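You operate a simulated robot arm through the tools that you are given. There is no shell and no other tool. Be economical: measure what you need, move in short steps, check, and stop when the job is done.

You run a simulated robot arm. Do the job below in one go: nothing can be reset, and whatever is moved stays where it is left.

TASK
Put the box that says "salt" from the window end of the sideboard on the larder end of the sideboard and the box marked "TEA" on the worktop over the dishwasher. Set down upright: box.

The check looks at the end state, three seconds after you hand in, the way a careful person would. Anything else that was tipped, shoved, dropped, spilled or broken makes it a failure.

THE ROBOT
A 6-joint arm with a two-finger parallel gripper on a trunk, on a base that drives. Base frame: it is fixed to the floor where the robot stands at the start and does not move with it; the origin is under the middle of the robot, x ahead of it, y to its left, z up. Readings come in cm, rad, newtons and seconds.
Its first joint turns from -2.897 to 2.897 rad. Places, roughly: larder end of the sideboard [80, 90, 90]; worktop over the dishwasher [-260, -140, 90]. Payload 3.43 kg.
The tool frame sits at the grasp point between the pads (the TCP): z along the fingers, y along the line on which they close. The tips reach 3.4 cm beyond it. The gripper opens to 12.8 cm. The fingers are 2.4 cm wide and 1.2 cm thick; the gripper's body (4.8 by 13 cm) begins 9.6 cm behind the TCP.
Orientation is that of the tool frame in the base frame, as a unit quaternion [x, y, z, w]. With the fingers straight down and closing along the base's y, the tool's x points along the base's -x, its y along +y and its z along -z.

THE INTERFACE
- The arm moves only by the tool nudge_tool. Its arguments are lists of equal length, an entry for each row: "angular": the turn, a rotation vector about the tool's x, y, z in units of 45 degrees (1.0 is 45 degrees), a list of three; "linear": the shift along the tool's x, y, z in units of 400 mm (1.0 is 400 mm), a list of three; "grip": the closure in counts, from 0 (fully open) to 255 (shut). In form: {"angular": [[wx, wy, wz], ...], "linear": [[dx, dy, dz], ...], "grip": [grip, ...]}. A call has 1 to 10 rows; each row is the pose to reach, as a shift and turn from the pose commanded when the call began, along the tool's axes at that moment. A call with a number of a shift or a turn outside -1 to 1 is refused whole. Each row takes 0.2 s and may step no farther than 5 cm and 0.15 rad from the row before; otherwise, or with a gripper value out of range, the whole call is refused. A pose out of reach is approached as far as the arm can. The call stops where the force on the tool passes 40 N (or 10 N more than at its start, if that is more) or the arm is blocked; 0.2 s more then pass. The fingers move at their own pace (about 15.3 cm/s each) and stop on an object; they squeeze with about 25 N. The grip force told is the motor's: it shows also when the fingers shut on nothing. Time passes only in rows, and 0.2 s behind the last, so rows that repeat a pose let the fingers close. It gives the time, the measured TCP pose, the force on the tool (base axes), the opening and the grip force at its end, in the units of the frame above (readings bear some noise), with the torque about the TCP (base axes, N m) and any sound that the robot's microphone picked up, and new pictures: "views" is both (left out), scene, wrist or none.
- Cameras (640 x 400 px; columns grow to the right, rows downward): "scene" is now at [17.26, 22.52, 123.14]; the picture's right is [0.04, -1.00, 0.00], its down [-0.25, -0.01, -0.97] and it looks along [0.97, 0.04, -0.25] (base axes); focal length 262 px, centre (320, 200). "wrist" rides on the gripper at [7.6, -1.1, -16] in the tool frame; the picture's right is [0.15, 0.99, 0.00], its down [-0.88, 0.13, -0.46] and it looks along [-0.45, 0.07, 0.89] (tool axes); focal length 234 px, centre (320, 200). There is no depth. A picture from a camera that has moved, and an enlarged one, comes with that camera's place and axes in the base frame and with its lens.
- drive_base(legs): drives the robot by 1 to 6 legs, each [ahead, left, turn to the left] in cm, cm and rad, along the robot's own axes; the way and the turn of a leg run together, so that a leg with both is an arc; at most 150 cm and 3.142 rad a leg. The arm and the cameras ride along, it lands a little off, and it stops where it bumps. It gives what a move gives, and a new picture of the scene camera.
- turn_head(pan, tilt): turns the head with the scene camera to pan (to the left, within 2.496 rad either way) and tilt (down, from -0.506 to 1.204), counted from straight ahead of the robot. It gives what a move gives, and a new picture of the scene camera.
- enlarge(camera, box): a new picture of the part [left, top, right, bottom] of that camera's present view, enlarged. It takes no simulated time.
- job_done(): hands the job in; it is judged then, once.

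Work in short steps. Places have to be worked out from the pictures, the camera data and where the tool is seen: move nearer, look again, correct. Check each grasp and each placing, and mend what went wrong. You have 120 turns and 260 pictures in all, those below and enlarged ones among them. Open the gripper and draw the arm clear of the work before you hand the job in, unless the task says otherwise; then end with one line.

The tools are called as name(argument=value, ...) on one line, values as JSON. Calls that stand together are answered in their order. nudge_tool: Moves the arm, as the interface text tells. Its arguments: {"type":"object","properties":{"angular":{"type":"array","items":{"type":"array","items":{"type":"number"}}},"linear":{"type":"array","items":{"type":"array","items":{"type":"number"}}},"grip":{"type":"array","items":{"type":"number"}},"views":{"type":"string","enum":["both","scene","wrist","none"]}},"required":["angular","linear","grip"]} The other tools are called the same way: drive_base (legs) drives the base; turn_head (pan, tilt) turns the head that bears the scene camera; enlarge (camera, box) takes an enlarged picture of a part of a camera's view; job_done () hands the job in.

At the start:

```text
time_s: 0.0
ee_pos: [66.66, 14.63, 112.2]
tcp_rot: [0.0, 1.0, 0.0, 0.0]
ft_force: [-0.3, 0.1, -0.5]
torque: [0.02, 0.02, 0.0]
grip_width: 12.77
gripper_force: 0.0
robot x, y, heading: [0.31, -0.1, -0.0]
head pan, tilt: [0.044, 0.255]
```

scene: 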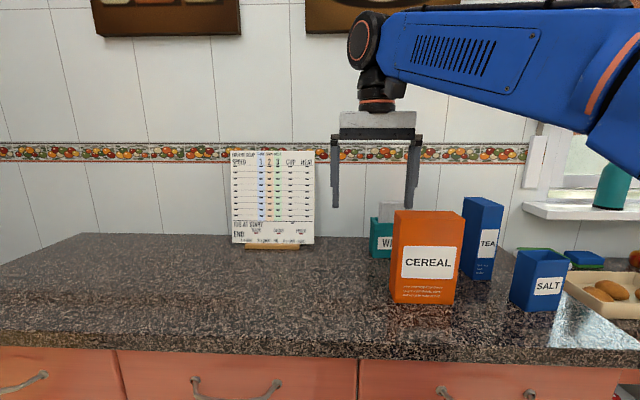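
wrist: 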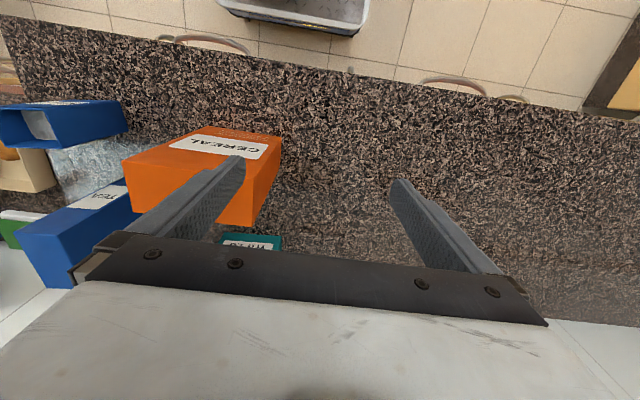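

The salt and tea boxes are at the right (window) end. I'll enlarge the scene around them to measure.

enlarge(camera="scene", box=[360, 170, 640, 345])

turn_head(pan=-0.6, tilt=0.45)

```text
2.29 times, centred on (500, 258) of scene
camera zoom: at [17.26, 22.52, 123.14], right [0.04, -1.0, 0.0], down [-0.25, -0.01, -0.97], along [0.97, 0.04, -0.25], focal length 599 px, centre (-91, 69)
```

zoom: 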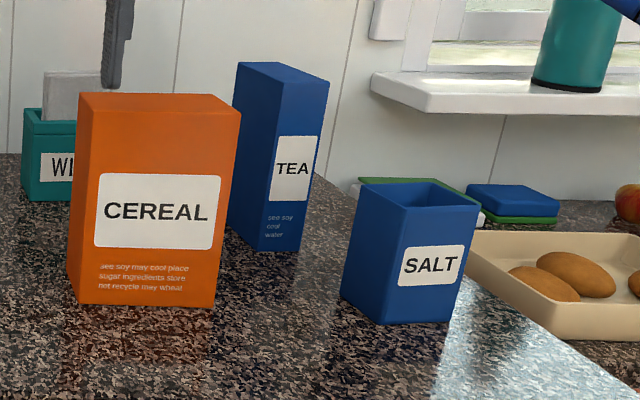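

```text
time_s: 1.0
ee_pos: [66.71, 14.6, 112.23]
tcp_rot: [0.0, 1.0, -0.001, 0.002]
ft_force: [-0.2, 0.5, 0.2]
torque: [0.03, 0.0, -0.01]
grip_width: 12.78
gripper_force: 0.0
robot x, y, heading: [0.14, -0.47, 0.0]
head pan, tilt: [-0.6, 0.45]
camera scene: at [15.52, 16.93, 121.32], right [-0.56, -0.83, 0.0], down [-0.36, 0.25, -0.9], along [0.74, -0.51, -0.44], focal length 262 px, centre (320, 200)
```

scene: 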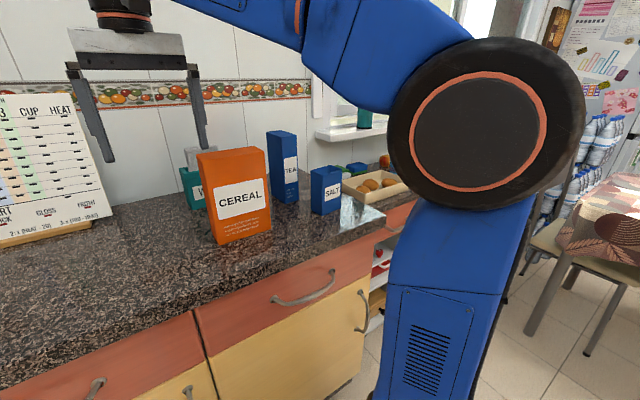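

Salt: around (71,-23.4), about 7 cm wide in y, top z≈97.6. Tea is around (83,-17), top ≈106. I'll raise the arm clear of the cereal box and move over the salt.

nudge_tool(angular=[[0, 0, 0], [0, 0, 0], [0, 0, 0], [0, 0, 0], [0, 0, 0], [0, 0, 0], [0, 0, 0], [0, 0, 0], [0, 0, 0], [0, 0, 0]], linear=[[0, 0, -0.12], [0, 0, -0.2], [0, -0.12, -0.2], [0, -0.24, -0.2], [0, -0.36, -0.2], [0, -0.48, -0.2], [0, -0.6, -0.2], [-0.03, -0.71, -0.2], [-0.06, -0.82, -0.2], [-0.1, -0.93, -0.2]], grip=[0, 0, 0, 0, 0, 0, 0, 0, 0, 0])

```text
time_s: 3.2
ee_pos: [70.55, -22.73, 117.32]
tcp_rot: [0.0, 1.0, -0.003, 0.004]
ft_force: [-0.9, -0.4, 1.0]
torque: [-0.02, -0.07, -0.01]
grip_width: 12.78
gripper_force: 0.1
out of reach, approached as far as the arm can: row 2, 3, 4, 5, 6, 7, 8, 9, 10
robot x, y, heading: [-0.26, -0.26, 0.002]
head pan, tilt: [-0.6, 0.45]
camera scene: at [15.48, 16.94, 121.32], right [-0.56, -0.83, 0.0], down [-0.36, 0.25, -0.9], along [0.74, -0.51, -0.44], focal length 262 px, centre (320, 200)
camera wrist: at [62.88, -23.84, 133.33], right [-0.15, 0.99, 0.0], down [0.88, 0.13, 0.46], along [0.46, 0.06, -0.89], focal length 234 px, centre (320, 200)
```

scene: 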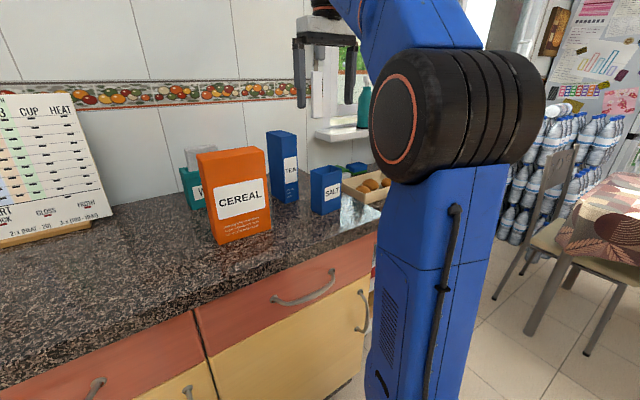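
wrist: 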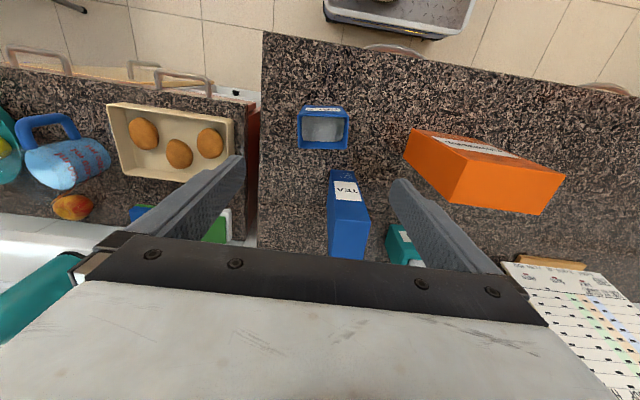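

Wrist view puts salt centre near (70,-22.8), open-topped with contents. I'll descend straight partway and check.

nudge_tool(angular=[[0, 0, 0], [0, 0, 0], [0, 0, 0], [0, 0, 0]], linear=[[0, 0, 0.1], [0.01, 0, 0.2], [0.01, 0, 0.3], [0.01, 0, 0.3]], grip=[0, 0, 0, 0])

```text
time_s: 4.2
ee_pos: [70.3, -22.61, 105.7]
tcp_rot: [-0.001, 1.0, 0.001, 0.0]
ft_force: [0.1, 0.5, 0.0]
torque: [0.0, -0.02, -0.02]
grip_width: 12.82
gripper_force: 0.1
robot x, y, heading: [0.15, -0.07, -0.007]
head pan, tilt: [-0.6, 0.45]
camera scene: at [15.52, 16.92, 121.32], right [-0.56, -0.83, 0.0], down [-0.36, 0.25, -0.9], along [0.74, -0.51, -0.44], focal length 262 px, centre (320, 200)
camera wrist: at [62.74, -23.82, 121.78], right [-0.15, 0.99, 0.0], down [0.88, 0.13, 0.46], along [0.45, 0.07, -0.89], focal length 234 px, centre (320, 200)
```

scene: 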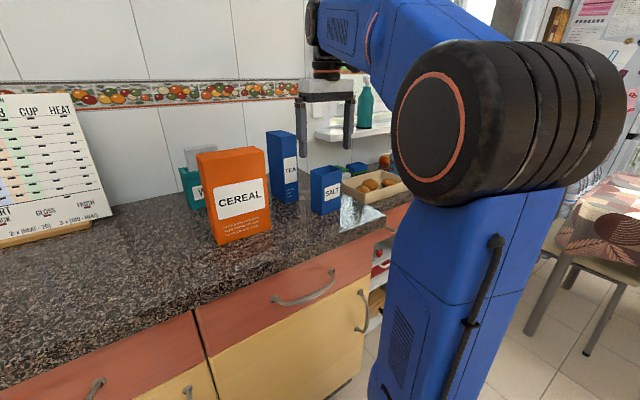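
wrist: 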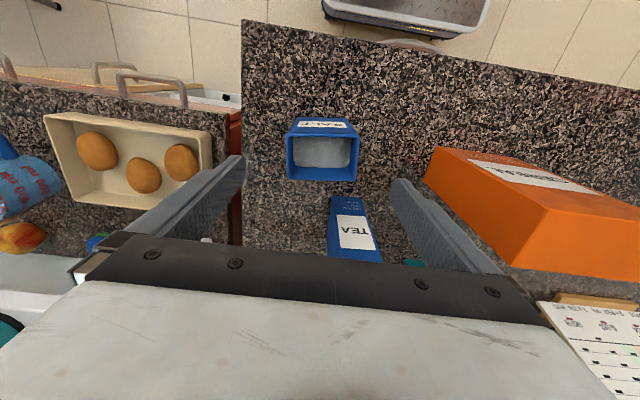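

Salt centre refined to (70.0,-22.4), width ≈7.3 cm. Lowering to z≈93 and closing.

nudge_tool(angular=[[0, 0, 0], [0, 0, 0], [0, 0, 0], [0, 0, 0], [0, 0, 0], [0, 0, 0], [0, 0, 0], [0, 0, 0]], linear=[[0.007, 0.005, 0.08], [0.007, 0.005, 0.16], [0.007, 0.005, 0.24], [0.007, 0.005, 0.32], [0.007, 0.005, 0.32], [0.007, 0.005, 0.32], [0.007, 0.005, 0.32], [0.007, 0.005, 0.32]], grip=[0, 0, 0, 0, 0, 80, 160, 255])

```text
time_s: 6.0
ee_pos: [69.92, -22.25, 92.67]
tcp_rot: [0.0, 1.0, 0.0, 0.001]
ft_force: [-0.8, -0.3, 0.2]
torque: [0.11, 0.01, 0.05]
grip_width: 7.84
gripper_force: 24.7
robot x, y, heading: [-0.03, -0.0, 0.002]
head pan, tilt: [-0.6, 0.45]
camera scene: at [15.51, 16.92, 121.32], right [-0.56, -0.83, 0.0], down [-0.36, 0.25, -0.9], along [0.74, -0.51, -0.44], focal length 262 px, centre (320, 200)
camera wrist: at [62.35, -23.53, 108.81], right [-0.15, 0.99, 0.0], down [0.88, 0.13, 0.46], along [0.45, 0.07, -0.89], focal length 234 px, centre (320, 200)
```

scene: 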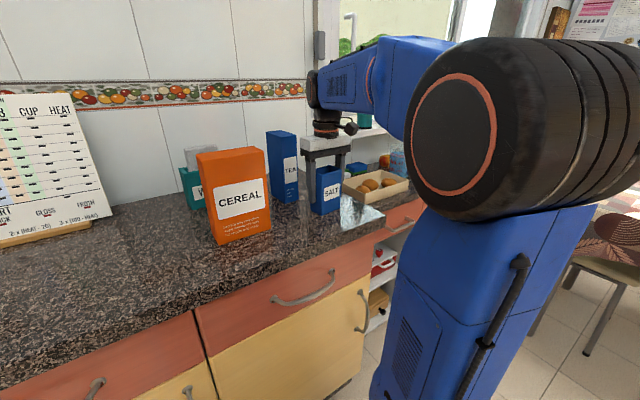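
wrist: 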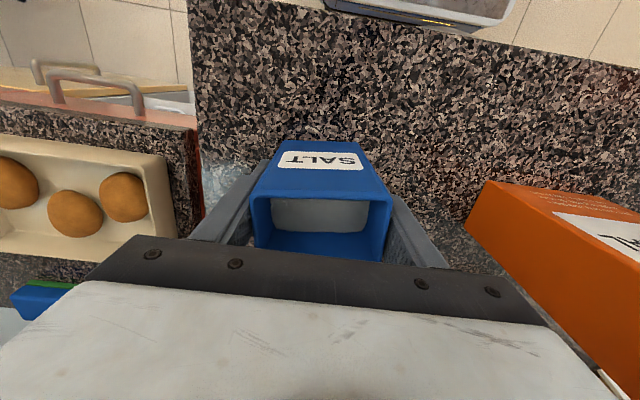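

Salt is held (7.8 cm). Lift it ~7 cm, and look left toward the larder end.

nudge_tool(angular=[[0, 0, 0], [0, 0, 0], [0, 0, 0]], linear=[[0, 0, -0.06], [0, 0, -0.12], [0, 0, -0.18]], grip=[255, 255, 255], views="wrist")

turn_head(pan=0.8, tilt=0.4)

```text
time_s: 6.8
ee_pos: [69.77, -22.29, 100.09]
tcp_rot: [0.0, 1.0, 0.0, -0.001]
ft_force: [0.5, 0.0, -2.4]
torque: [0.0, 0.03, 0.02]
grip_width: 7.8
gripper_force: 24.8
robot x, y, heading: [0.35, -0.15, 0.002]
head pan, tilt: [-0.6, 0.45]
camera wrist: at [62.18, -23.53, 116.13], right [-0.15, 0.99, 0.0], down [0.88, 0.13, 0.45], along [0.45, 0.07, -0.89], focal length 234 px, centre (320, 200)
```

wrist: 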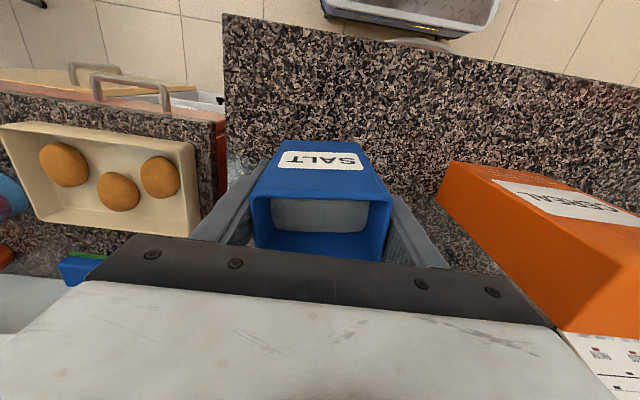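

```text
time_s: 8.4
ee_pos: [69.75, -22.32, 100.02]
tcp_rot: [0.0, 1.0, 0.0, -0.001]
ft_force: [-0.9, -0.4, -1.1]
torque: [0.05, -0.02, 0.0]
grip_width: 7.79
gripper_force: 25.0
robot x, y, heading: [-0.25, 0.05, -0.002]
head pan, tilt: [0.799, 0.4]
camera scene: at [14.4, 28.75, 121.79], right [0.72, -0.7, 0.0], down [-0.27, -0.28, -0.92], along [0.64, 0.66, -0.39], focal length 262 px, centre (320, 200)
```

scene: 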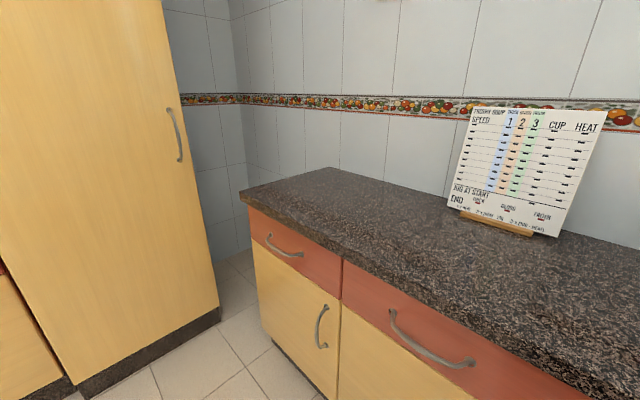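

Sideboard's left end reaches y≈118 and the larder end is empty. Retract the arm in front of the counter (x≈46), then drive left.

nudge_tool(angular=[[0, 0, 0], [0, 0, 0], [0, 0, 0], [0, 0, 0], [0, 0, 0], [0, 0, 0]], linear=[[0.1, 0, 0], [0.2, 0, 0], [0.3, 0, 0], [0.4, 0, 0], [0.5, 0, 0], [0.6, 0, 0]], grip=[255, 255, 255, 255, 255, 255], views="wrist")

```text
time_s: 9.8
ee_pos: [45.55, -22.38, 99.99]
tcp_rot: [0.0, 1.0, 0.002, -0.001]
ft_force: [0.5, -0.2, -2.5]
torque: [0.02, 0.06, -0.03]
grip_width: 7.79
gripper_force: 25.0
robot x, y, heading: [-0.06, -0.03, -0.002]
head pan, tilt: [0.799, 0.4]
camera wrist: at [37.96, -23.59, 116.03], right [-0.15, 0.99, 0.0], down [0.88, 0.13, 0.45], along [0.45, 0.07, -0.89], focal length 234 px, centre (320, 200)
```

wrist: 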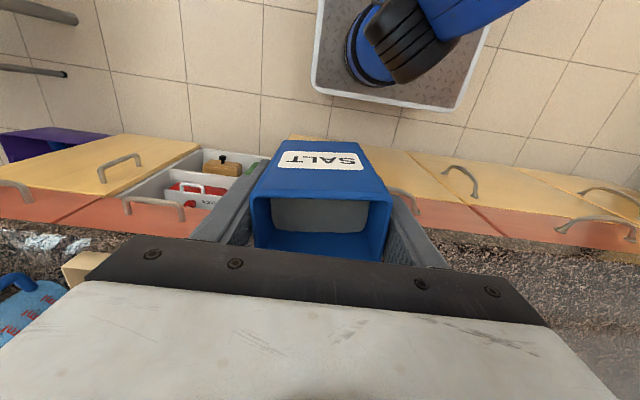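

Clear of the counter. Drive left 85 cm.

drive_base(legs=[[0, 85, 0]])

```text
time_s: 14.2
ee_pos: [45.68, 62.08, 100.03]
tcp_rot: [0.002, 1.0, 0.0, -0.001]
ft_force: [0.0, -0.6, -2.6]
torque: [0.0, -0.05, 0.02]
grip_width: 7.78
gripper_force: 25.0
robot x, y, heading: [-0.19, 84.63, -0.001]
head pan, tilt: [0.799, 0.4]
camera scene: at [14.67, 113.27, 121.79], right [0.71, -0.7, 0.0], down [-0.27, -0.28, -0.92], along [0.64, 0.66, -0.39], focal length 262 px, centre (320, 200)
```

scene: 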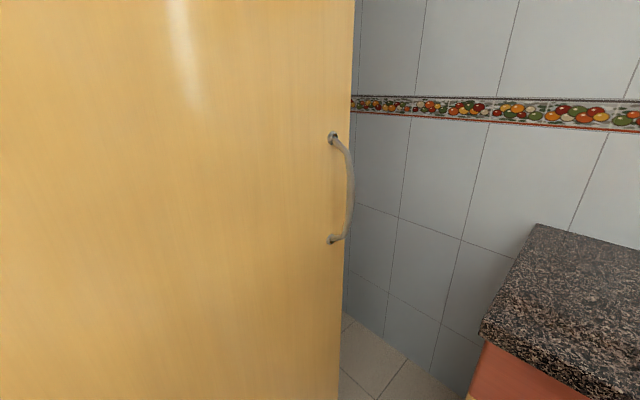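

Base at y=84.6. Extend to about (77,88), keeping height; front of counter ~55.

nudge_tool(angular=[[0, 0, 0], [0, 0, 0], [0, 0, 0], [0, 0, 0], [0, 0, 0], [0, 0, 0], [0, 0, 0], [0, 0, 0], [0, 0, 0], [0, 0, 0]], linear=[[-0.08, 0.065, 0], [-0.16, 0.13, 0], [-0.24, 0.195, 0], [-0.32, 0.26, 0], [-0.4, 0.325, 0], [-0.48, 0.39, 0], [-0.56, 0.455, 0], [-0.64, 0.52, 0], [-0.72, 0.585, 0], [-0.79, 0.65, 0]], grip=[255, 255, 255, 255, 255, 255, 255, 255, 255, 255], views="none")

turn_head(pan=-0.2, tilt=0.4)

```text
time_s: 16.4
ee_pos: [77.19, 87.75, 99.84]
tcp_rot: [0.002, 1.0, 0.0, 0.0]
ft_force: [-0.9, -0.8, -1.6]
torque: [-0.02, -0.04, 0.03]
grip_width: 7.76
gripper_force: 24.8
robot x, y, heading: [0.03, 84.84, -0.001]
head pan, tilt: [0.799, 0.4]
```

```text
time_s: 17.7
ee_pos: [77.23, 87.69, 99.75]
tcp_rot: [0.002, 1.0, 0.0, 0.0]
ft_force: [-0.3, -0.4, -2.3]
torque: [0.0, -0.02, -0.02]
grip_width: 7.75
gripper_force: 24.6
robot x, y, heading: [0.28, 84.53, -0.001]
head pan, tilt: [-0.201, 0.4]
camera scene: at [17.27, 104.78, 121.79], right [-0.2, -0.98, 0.0], down [-0.38, 0.08, -0.92], along [0.9, -0.19, -0.39], focal length 262 px, centre (320, 200)
```

scene: 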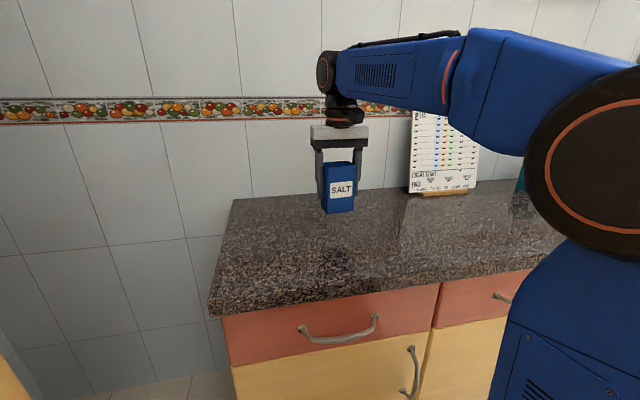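

Salt hangs over clear counter. Lower to just above the surface (grasp z was 92.67), with fine final steps.

nudge_tool(angular=[[0, 0, 0], [0, 0, 0], [0, 0, 0], [0, 0, 0], [0, 0, 0], [0, 0, 0]], linear=[[0, 0, 0.06], [0, 0, 0.12], [0, 0, 0.16], [0, 0, 0.17], [0, 0, 0.175], [0, 0, 0.178]], grip=[255, 255, 255, 255, 255, 255])

```text
time_s: 19.1
ee_pos: [77.33, 87.9, 92.91]
tcp_rot: [0.002, 1.0, 0.0, 0.0]
ft_force: [0.5, 0.3, -2.2]
torque: [0.0, -0.03, 0.04]
grip_width: 7.76
gripper_force: 25.2
robot x, y, heading: [0.43, 84.7, -0.003]
head pan, tilt: [-0.201, 0.4]
camera scene: at [17.26, 104.78, 121.79], right [-0.2, -0.98, 0.0], down [-0.38, 0.08, -0.92], along [0.9, -0.19, -0.39], focal length 262 px, centre (320, 200)
camera wrist: at [69.75, 86.76, 108.96], right [-0.14, 0.99, 0.0], down [0.88, 0.13, 0.46], along [0.45, 0.07, -0.89], focal length 234 px, centre (320, 200)
```

scene: 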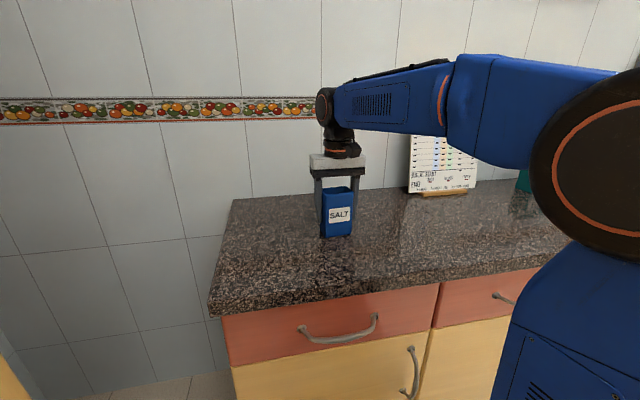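
wrist: 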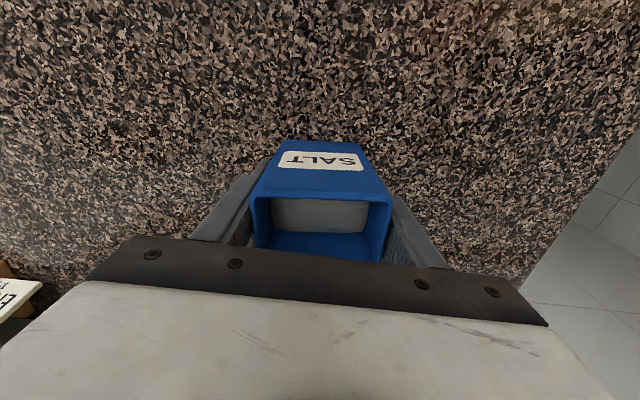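

Still no contact force (−2.2 N is the box weight); lower slowly a few more millimetres to feel contact.

nudge_tool(angular=[[0, 0, 0], [0, 0, 0], [0, 0, 0]], linear=[[0, 0, 0.003], [0, 0, 0.006], [0, 0, 0.008]], grip=[255, 255, 255], views="none")

```text
time_s: 19.9
ee_pos: [77.42, 87.99, 92.7]
tcp_rot: [0.002, 1.0, 0.0, 0.002]
ft_force: [3.5, -3.1, 23.7]
torque: [-0.3, 0.32, 0.44]
grip_width: 7.77
gripper_force: 24.9
robot x, y, heading: [0.13, 84.64, -0.003]
head pan, tilt: [-0.201, 0.4]
```

Contact made. Ease off pressure, open, and rise.

nudge_tool(angular=[[0, 0, 0], [0, 0, 0], [0, 0, 0], [0, 0, 0], [0, 0, 0], [0, 0, 0], [0, 0, 0], [0, 0, 0]], linear=[[0, 0, -0.004], [0, 0, -0.004], [0, 0, -0.004], [0, 0, -0.004], [0, 0, -0.05], [0, 0, -0.15], [0, 0, -0.25], [0, 0, -0.37]], grip=[255, 120, 0, 0, 0, 0, 0, 0])

```text
time_s: 21.7
ee_pos: [77.23, 88.2, 107.22]
tcp_rot: [0.001, 1.0, -0.001, 0.0]
ft_force: [0.0, 0.2, -0.4]
torque: [-0.01, 0.02, -0.02]
grip_width: 12.82
gripper_force: 0.0
robot x, y, heading: [0.23, 84.68, -0.003]
head pan, tilt: [-0.201, 0.4]
camera scene: at [17.26, 104.78, 121.79], right [-0.2, -0.98, 0.0], down [-0.38, 0.08, -0.92], along [0.9, -0.19, -0.39], focal length 262 px, centre (320, 200)
camera wrist: at [69.64, 87.02, 123.37], right [-0.14, 0.99, 0.0], down [0.88, 0.13, 0.45], along [0.45, 0.06, -0.89], focal length 234 px, centre (320, 200)
```

scene: 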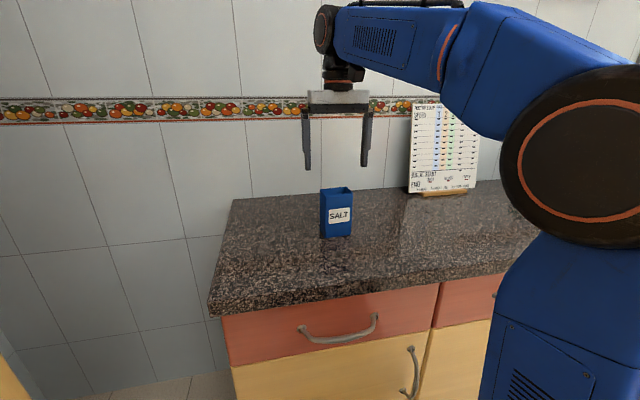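
wrist: 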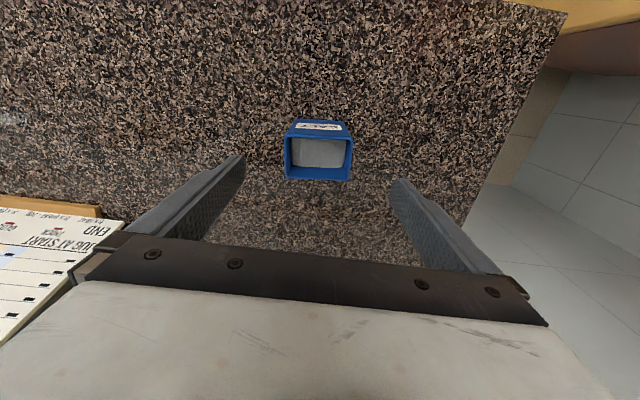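

Salt stands upright at (77,88). Retract arm and drive right toward the tea.

nudge_tool(angular=[[0, 0, 0], [0, 0, 0], [0, 0, 0], [0, 0, 0], [0, 0, 0], [0, 0, 0], [0, 0, 0], [0, 0, 0]], linear=[[0, 0, -0.1], [0.1, 0, -0.16], [0.2, 0, -0.16], [0.3, 0, -0.16], [0.4, 0, -0.16], [0.5, 0, -0.16], [0.6, 0, -0.16], [0.7, 0, -0.16]], grip=[0, 0, 0, 0, 0, 0, 0, 0], views="none")

drive_base(legs=[[0, -98, 0]])

```text
time_s: 23.5
ee_pos: [49.5, 88.04, 113.59]
tcp_rot: [0.002, 1.0, 0.0, 0.0]
ft_force: [0.1, 0.3, -0.3]
torque: [-0.02, 0.09, 0.0]
grip_width: 12.79
gripper_force: 0.1
robot x, y, heading: [0.08, 84.43, -0.008]
head pan, tilt: [-0.201, 0.4]
```

```text
time_s: 28.7
ee_pos: [50.26, -11.24, 113.67]
tcp_rot: [-0.011, 1.0, 0.0, 0.001]
ft_force: [-0.4, 0.4, 0.0]
torque: [-0.02, 0.01, 0.01]
grip_width: 12.79
gripper_force: 0.0
robot x, y, heading: [1.41, -15.89, 0.019]
head pan, tilt: [-0.201, 0.4]
camera scene: at [17.68, 4.67, 121.79], right [-0.18, -0.98, 0.0], down [-0.38, 0.07, -0.92], along [0.91, -0.16, -0.39], focal length 262 px, centre (320, 200)
```

scene: 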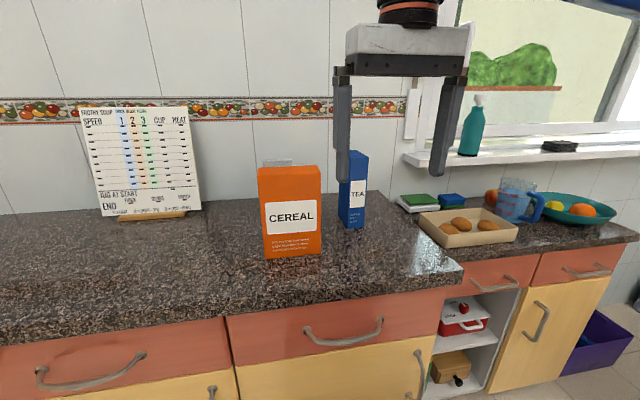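

Approach the tea from the front at z≈116, stopping short (x≈74) to look with the wrist camera.

nudge_tool(angular=[[0, 0, 0], [0, 0, 0], [0, 0, 0], [0, 0, 0], [0, 0, 0], [0, 0, 0]], linear=[[-0.05, -0.05, -0.06], [-0.15, -0.1, -0.07], [-0.25, -0.15, -0.07], [-0.36, -0.17, -0.07], [-0.47, -0.17, -0.07], [-0.58, -0.17, -0.07]], grip=[0, 0, 0, 0, 0, 0])

```text
time_s: 30.1
ee_pos: [73.54, -17.35, 116.03]
tcp_rot: [-0.012, 1.0, 0.0, 0.001]
ft_force: [-1.1, -0.6, 0.9]
torque: [0.02, -0.11, 0.02]
grip_width: 12.79
gripper_force: 0.2
out of reach, approached as far as the arm can: row 1, 2
robot x, y, heading: [0.94, -15.99, 0.021]
head pan, tilt: [-0.201, 0.4]
camera scene: at [17.63, 4.66, 121.8], right [-0.18, -0.98, 0.0], down [-0.38, 0.07, -0.92], along [0.91, -0.16, -0.39], focal length 262 px, centre (320, 200)
camera wrist: at [66.07, -18.76, 132.13], right [-0.17, 0.99, 0.0], down [0.88, 0.15, 0.46], along [0.45, 0.08, -0.89], focal length 234 px, centre (320, 200)
```

scene: 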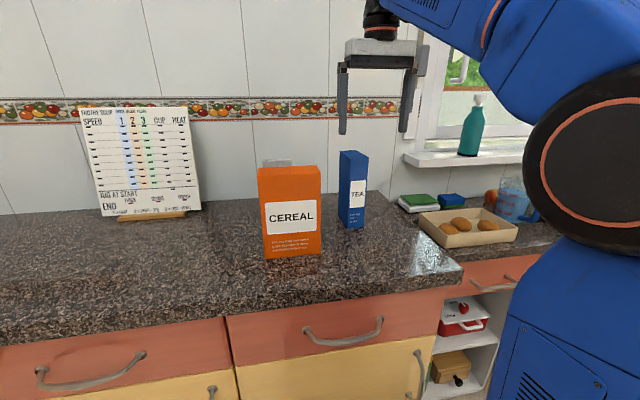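
wrist: 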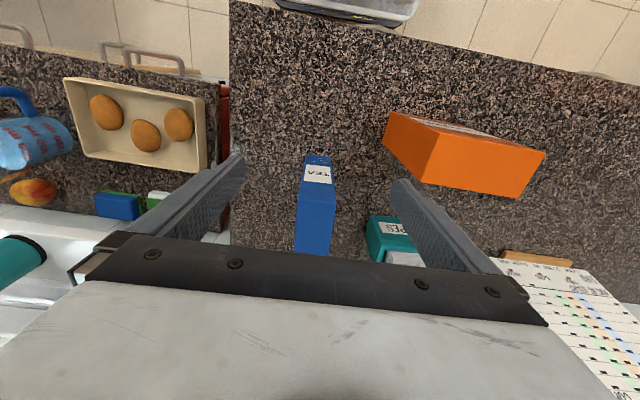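

Enlarge the tea in the scene view for orientation and depth.

enlarge(camera="scene", box=[300, 130, 420, 240])

enlarge(camera="wrist", box=[240, 130, 400, 270])

```text
3.64 times, centred on (360, 185) of scene
camera zoom: at [17.63, 4.66, 121.8], right [-0.18, -0.98, 0.0], down [-0.38, 0.07, -0.92], along [0.91, -0.16, -0.39], focal length 953 px, centre (174, 254)
```

zoom: 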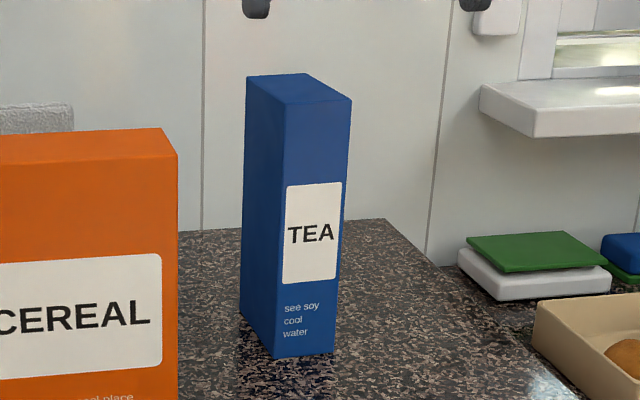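

```text
2.86 times, centred on (320, 200) of wrist
camera zoom: at [66.07, -18.76, 132.13], right [-0.17, 0.99, 0.0], down [0.88, 0.15, 0.46], along [0.45, 0.08, -0.89], focal length 669 px, centre (320, 200)
```

zoom: 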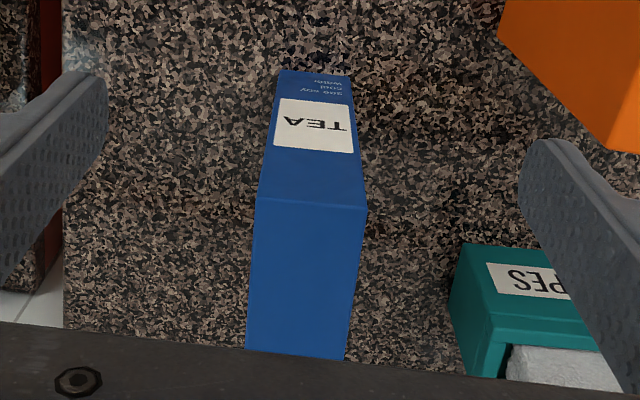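

Tea: front face at x≈79.7, y −19…−14.1, depth ~8–9, top 105.6, yaw ≈+0.07. Move above centre (84,-16.6), with slight yaw.

nudge_tool(angular=[[0, 0, -0.03], [0, 0, -0.06], [0, 0, -0.06], [0, 0, -0.06], [0, 0, -0.06]], linear=[[-0.09, 0.0, 0], [-0.18, 0.0125, 0], [-0.2625, 0.0125, 0], [-0.2625, 0.0125, 0.06], [-0.2625, 0.0125, 0.12]], grip=[0, 0, 0, 0, 0])

```text
time_s: 31.3
ee_pos: [84.48, -16.76, 111.72]
tcp_rot: [-0.035, 0.999, 0.0, 0.0]
ft_force: [-0.1, 0.3, 0.1]
torque: [-0.03, -0.01, 0.0]
grip_width: 12.8
gripper_force: 0.2
out of reach, approached as far as the arm can: row 3
robot x, y, heading: [1.64, -15.52, 0.022]
head pan, tilt: [-0.201, 0.4]
camera scene: at [17.68, 4.67, 121.79], right [-0.18, -0.98, 0.0], down [-0.38, 0.07, -0.92], along [0.91, -0.16, -0.39], focal length 262 px, centre (320, 200)
camera wrist: at [76.9, -18.56, 127.81], right [-0.22, 0.98, 0.0], down [0.87, 0.19, 0.46], along [0.44, 0.1, -0.89], focal length 234 px, centre (320, 200)
```

scene: 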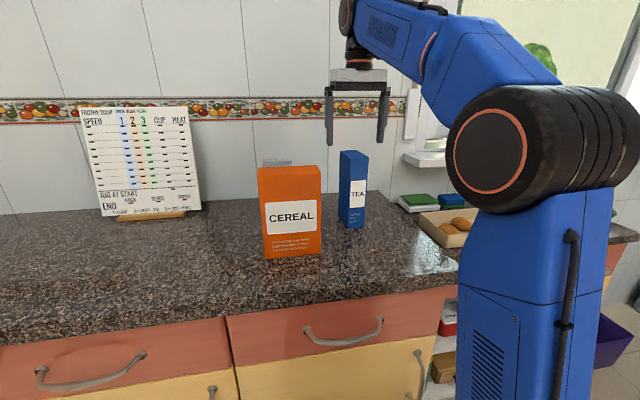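
wrist: 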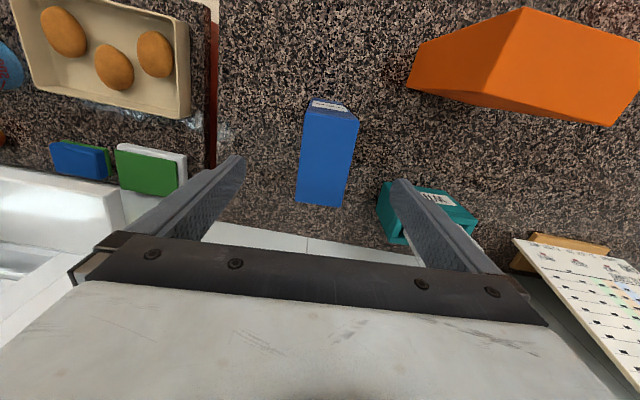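

Tea centre ≈(83.8,-16.6), yaw ~0.09; alignment good. Pre-close to ~9 cm (to clear the teal box), descend to z≈98, then grip.

nudge_tool(angular=[[0, 0, -0.02], [0, 0, -0.02], [0, 0, -0.02], [0, 0, -0.02], [0, 0, -0.02], [0, 0, -0.02], [0, 0, -0.02], [0, 0, -0.02], [0, 0, -0.02]], linear=[[0.012, 0.003, 0], [0.012, 0.003, 0.07], [0.012, 0.003, 0.15], [0.012, 0.003, 0.23], [0.012, 0.003, 0.3], [0.012, 0.003, 0.342], [0.012, 0.003, 0.342], [0.012, 0.003, 0.342], [0.012, 0.003, 0.342]], grip=[70, 70, 70, 70, 70, 70, 160, 255, 255])

```text
time_s: 33.3
ee_pos: [83.71, -16.5, 98.08]
tcp_rot: [-0.043, 0.999, 0.0, 0.0]
ft_force: [-0.5, -1.3, -0.2]
torque: [-0.05, -0.03, -0.01]
grip_width: 5.0
gripper_force: 25.2
robot x, y, heading: [0.79, -15.62, 0.024]
head pan, tilt: [-0.201, 0.4]
camera scene: at [17.68, 4.67, 121.79], right [-0.18, -0.98, 0.0], down [-0.38, 0.07, -0.92], along [0.91, -0.16, -0.39], focal length 262 px, centre (320, 200)
camera wrist: at [76.25, -18.4, 114.14], right [-0.23, 0.97, 0.0], down [0.87, 0.21, 0.46], along [0.44, 0.1, -0.89], focal length 234 px, centre (320, 200)
```

scene: 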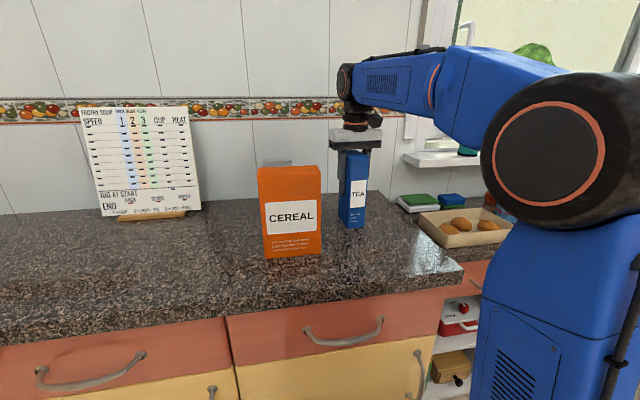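
wrist: 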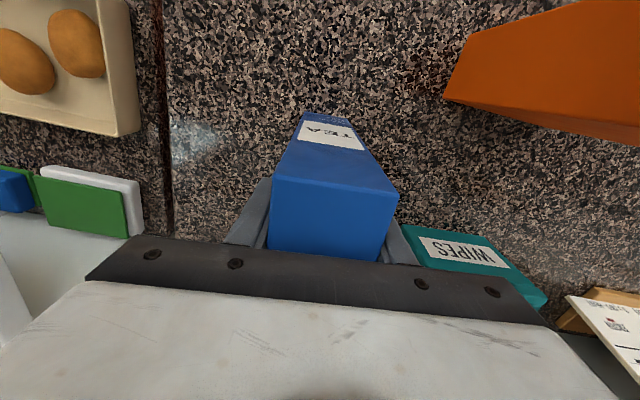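

Tea gripped (5.0 cm). Lift and retract straight back in front of the counter.

nudge_tool(angular=[[0, 0, 0], [0, 0, 0], [0, 0, 0], [0, 0, 0], [0, 0, 0], [0, 0, 0], [0, 0, 0], [0, 0, 0], [0, 0, 0], [0, 0, 0]], linear=[[0, 0, -0.07], [0, 0, -0.14], [0.1, 0, -0.14], [0.2, 0, -0.14], [0.32, 0, -0.14], [0.44, 0, -0.14], [0.56, 0, -0.14], [0.68, 0, -0.14], [0.8, 0, -0.14], [0.9, 0, -0.14]], grip=[255, 255, 255, 255, 255, 255, 255, 255, 255, 255])

turn_head(pan=-2.3, tilt=0.35)

turn_head(pan=2.45, tilt=0.35)

```text
time_s: 35.5
ee_pos: [47.9, -19.76, 103.27]
tcp_rot: [-0.042, 0.999, 0.0, -0.001]
ft_force: [0.3, -0.5, -1.8]
torque: [0.01, 0.05, 0.0]
grip_width: 5.0
gripper_force: 24.5
robot x, y, heading: [1.16, -15.68, 0.019]
head pan, tilt: [-0.201, 0.4]
camera scene: at [17.71, 4.67, 121.78], right [-0.18, -0.98, 0.0], down [-0.38, 0.07, -0.92], along [0.91, -0.16, -0.39], focal length 262 px, centre (320, 200)
camera wrist: at [40.6, -21.73, 119.49], right [-0.23, 0.97, 0.0], down [0.87, 0.21, 0.45], along [0.44, 0.11, -0.89], focal length 234 px, centre (320, 200)
```

scene: 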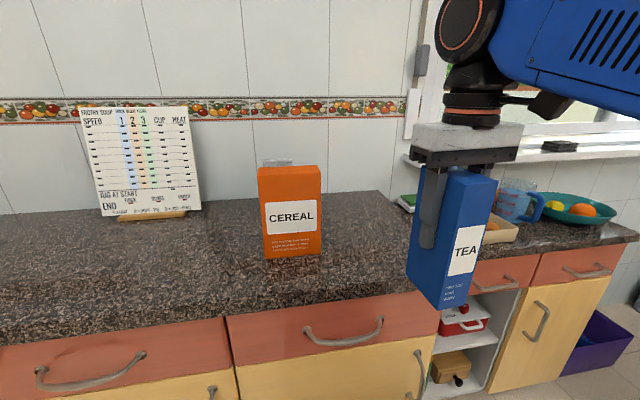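
wrist: 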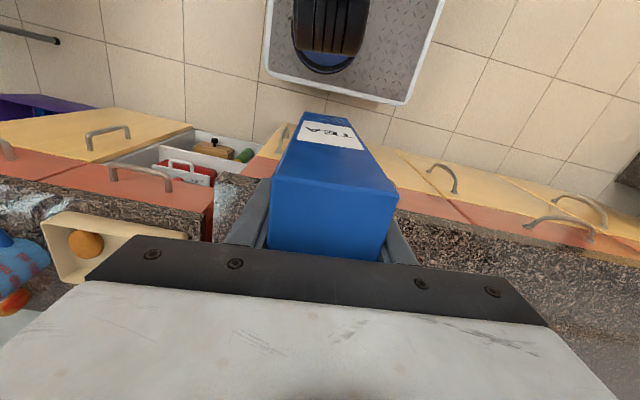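

```text
time_s: 37.5
ee_pos: [48.06, -19.82, 103.48]
tcp_rot: [-0.042, 0.999, 0.0, 0.0]
ft_force: [0.2, 0.4, -1.9]
torque: [-0.03, 0.0, -0.02]
grip_width: 4.98
gripper_force: 24.9
robot x, y, heading: [1.2, -16.2, 0.025]
head pan, tilt: [-2.3, 0.351]
camera scene: at [2.52, -0.78, 122.24], right [-0.76, 0.65, 0.0], down [0.22, 0.26, -0.94], along [-0.61, -0.71, -0.34], focal length 262 px, centre (320, 200)
```

scene: 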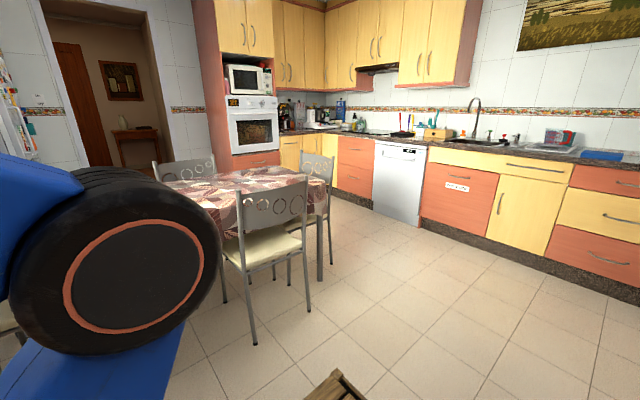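

```text
time_s: 41.3
ee_pos: [47.99, -19.89, 103.45]
tcp_rot: [-0.042, 0.999, 0.0, 0.0]
ft_force: [0.2, 0.2, -1.2]
torque: [-0.01, 0.0, 0.0]
grip_width: 4.98
gripper_force: 25.2
robot x, y, heading: [1.15, -15.75, 0.023]
head pan, tilt: [2.45, 0.351]
camera scene: at [1.26, 12.08, 122.24], right [0.62, 0.78, 0.0], down [0.27, -0.21, -0.94], along [-0.74, 0.58, -0.34], focal length 262 px, centre (320, 200)
```

scene: 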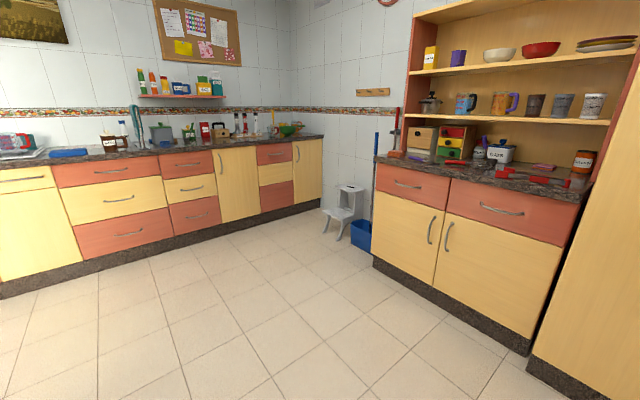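

Tea is clear. There's a wooden item on the floor behind-right of the robot; look at the floor there before driving.

turn_head(pan=-2.45, tilt=0.95)

turn_head(pan=2.45, tilt=0.9)

```text
time_s: 45.2
ee_pos: [47.86, -19.76, 103.56]
tcp_rot: [-0.043, 0.999, 0.0, 0.001]
ft_force: [0.6, 0.1, -1.0]
torque: [0.0, 0.0, -0.01]
grip_width: 4.98
gripper_force: 25.3
robot x, y, heading: [1.0, -15.67, 0.021]
head pan, tilt: [-2.45, 0.949]
camera scene: at [3.07, 1.54, 117.13], right [-0.66, 0.76, 0.0], down [0.61, 0.53, -0.58], along [-0.44, -0.38, -0.81], focal length 262 px, centre (320, 200)
```

scene: 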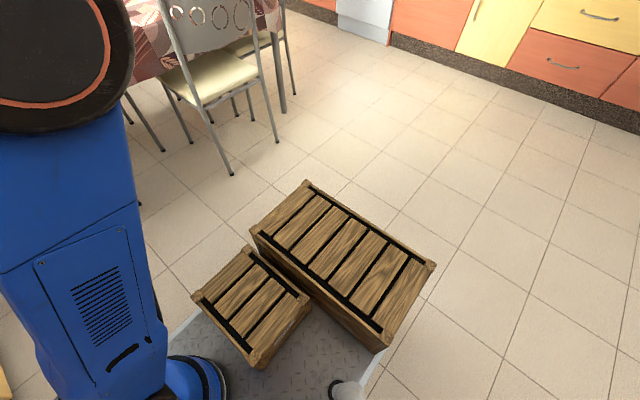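

```text
time_s: 49.0
ee_pos: [48.1, -19.89, 103.48]
tcp_rot: [-0.043, 0.999, 0.0, 0.0]
ft_force: [0.2, -0.6, -1.2]
torque: [0.01, 0.0, 0.01]
grip_width: 4.96
gripper_force: 24.6
robot x, y, heading: [1.2, -16.31, 0.028]
head pan, tilt: [2.45, 0.901]
camera scene: at [2.64, 10.98, 117.49], right [0.62, 0.78, 0.0], down [0.61, -0.49, -0.62], along [-0.49, 0.39, -0.78], focal length 262 px, centre (320, 200)
```

scene: 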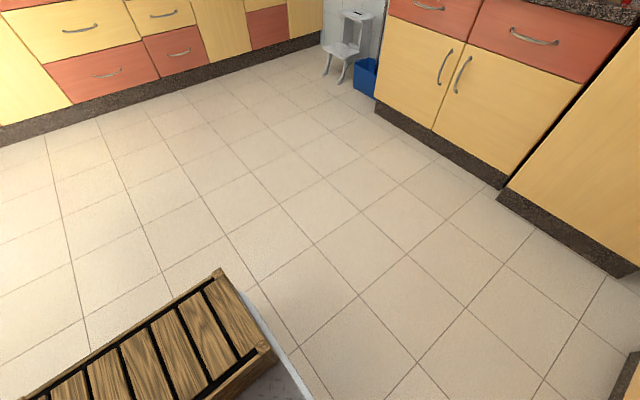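

The crates are on the robot's own platform, and the floor behind is clear. Back up 95 cm, then turn around with the tea held.

drive_base(legs=[[-95, 0, 0], [0, 0, 1.57], [0, 0, 1.54]])

turn_head(pan=0.3, tilt=0.4)

```text
time_s: 61.6
ee_pos: [-140.15, -11.44, 103.47]
tcp_rot: [1.0, 0.029, 0.001, 0.0]
ft_force: [0.4, 0.0, -0.5]
torque: [-0.01, 0.0, -0.01]
grip_width: 4.98
gripper_force: 24.6
robot x, y, heading: [-93.77, -16.99, 3.136]
head pan, tilt: [2.45, 0.901]
camera scene: at [-95.75, -43.4, 117.49], right [-0.64, -0.77, 0.0], down [-0.6, 0.5, -0.62], along [0.48, -0.4, -0.78], focal length 262 px, centre (320, 200)
```

scene: 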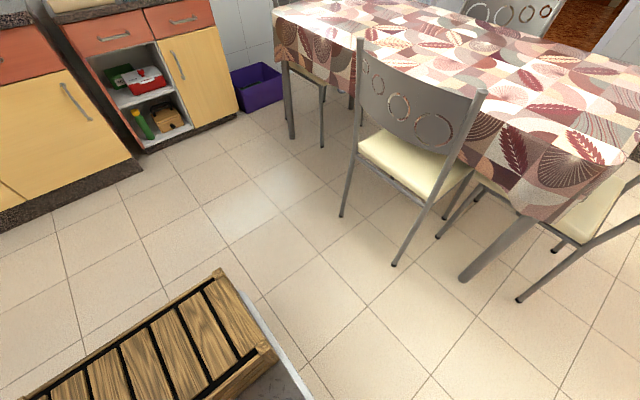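

```text
time_s: 63.7
ee_pos: [-140.13, -11.46, 103.41]
tcp_rot: [1.0, 0.028, 0.0, 0.001]
ft_force: [0.6, -1.1, -0.5]
torque: [-0.01, 0.01, 0.01]
grip_width: 4.95
gripper_force: 24.5
robot x, y, heading: [-93.09, -17.03, 3.133]
head pan, tilt: [0.3, 0.4]
camera scene: at [-110.41, -41.27, 121.79], right [-0.29, 0.96, 0.0], down [0.37, 0.11, -0.92], along [-0.88, -0.27, -0.39], focal length 262 px, centre (320, 200)
```

scene: 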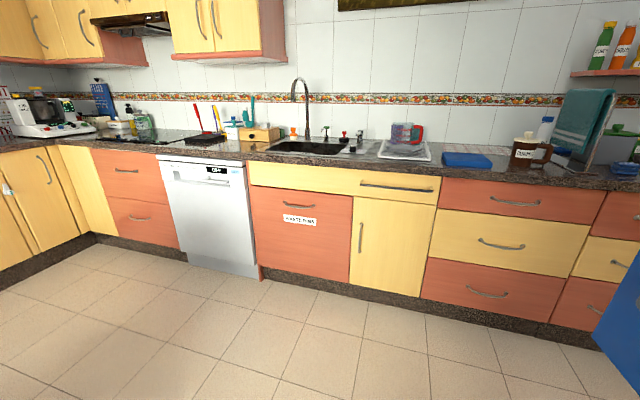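

Enlarge the worktop above the dishwasher, and look at the floor/chairs to the front-left.

enlarge(camera="scene", box=[100, 70, 340, 220])

turn_head(pan=0.9, tilt=0.6)

```text
2.67 times, centred on (220, 145) of scene
camera zoom: at [-110.41, -41.27, 121.79], right [-0.29, 0.96, 0.0], down [0.37, 0.11, -0.92], along [-0.88, -0.27, -0.39], focal length 699 px, centre (587, 347)
```

zoom: 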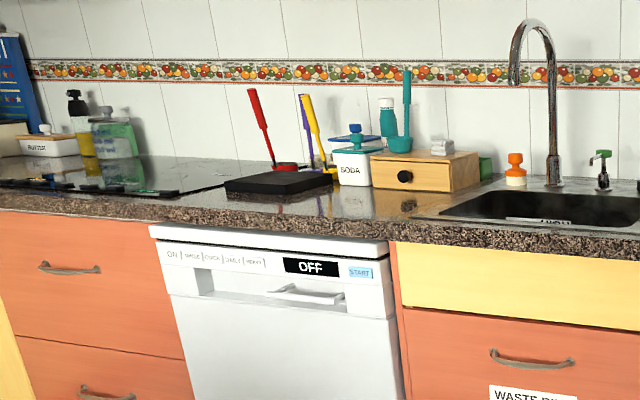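

```text
time_s: 64.7
ee_pos: [-140.15, -11.47, 103.49]
tcp_rot: [1.0, 0.029, 0.0, 0.0]
ft_force: [-0.1, 0.1, -1.5]
torque: [0.03, 0.03, 0.0]
grip_width: 5.0
gripper_force: 24.8
robot x, y, heading: [-93.4, -16.4, 3.138]
head pan, tilt: [0.901, 0.6]
camera scene: at [-107.07, -45.46, 119.97], right [-0.78, 0.63, 0.0], down [0.35, 0.44, -0.83], along [-0.52, -0.64, -0.56], focal length 262 px, centre (320, 200)
```

scene: 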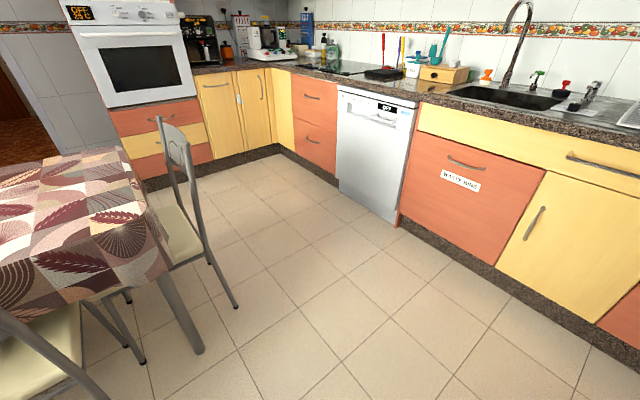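

Counter front is at x≈-229, dishwasher y −118…−181; free spot around (−253,−143) between sink rim, black rest and wooden box. The chair's edge is at x≈−127, y<−133. Drive ahead 80 then left 80.

drive_base(legs=[[80, 0, 0], [0, 80, 0]])

turn_head(pan=0.3, tilt=0.5)

```text
time_s: 72.9
ee_pos: [-221.04, -91.46, 103.52]
tcp_rot: [1.0, 0.03, 0.001, 0.001]
ft_force: [0.0, -0.1, -1.3]
torque: [0.01, -0.01, 0.0]
grip_width: 4.97
gripper_force: 25.2
robot x, y, heading: [-174.16, -96.3, 3.133]
head pan, tilt: [0.901, 0.6]
camera scene: at [-187.92, -125.46, 119.97], right [-0.78, 0.62, 0.0], down [0.35, 0.44, -0.83], along [-0.51, -0.65, -0.56], focal length 262 px, centre (320, 200)
```

scene: 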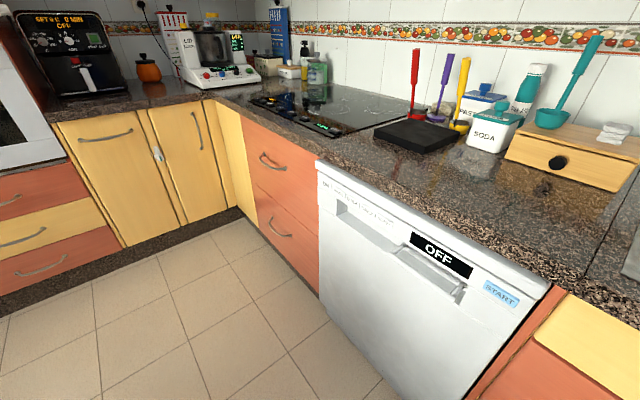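

```text
time_s: 73.9
ee_pos: [-221.01, -91.52, 103.54]
tcp_rot: [1.0, 0.03, -0.001, 0.0]
ft_force: [0.6, 0.0, -1.4]
torque: [-0.02, -0.03, 0.0]
grip_width: 4.99
gripper_force: 25.1
robot x, y, heading: [-174.3, -96.47, 3.138]
head pan, tilt: [0.3, 0.499]
camera scene: at [-191.11, -121.22, 120.87], right [-0.29, 0.96, 0.0], down [0.46, 0.14, -0.88], along [-0.84, -0.26, -0.48], focal length 262 px, centre (320, 200)
```

scene: 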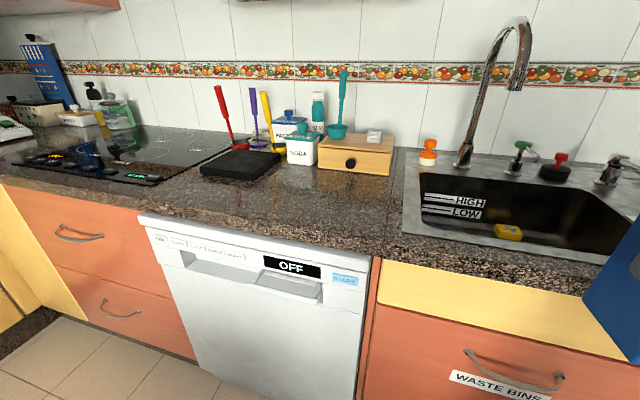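

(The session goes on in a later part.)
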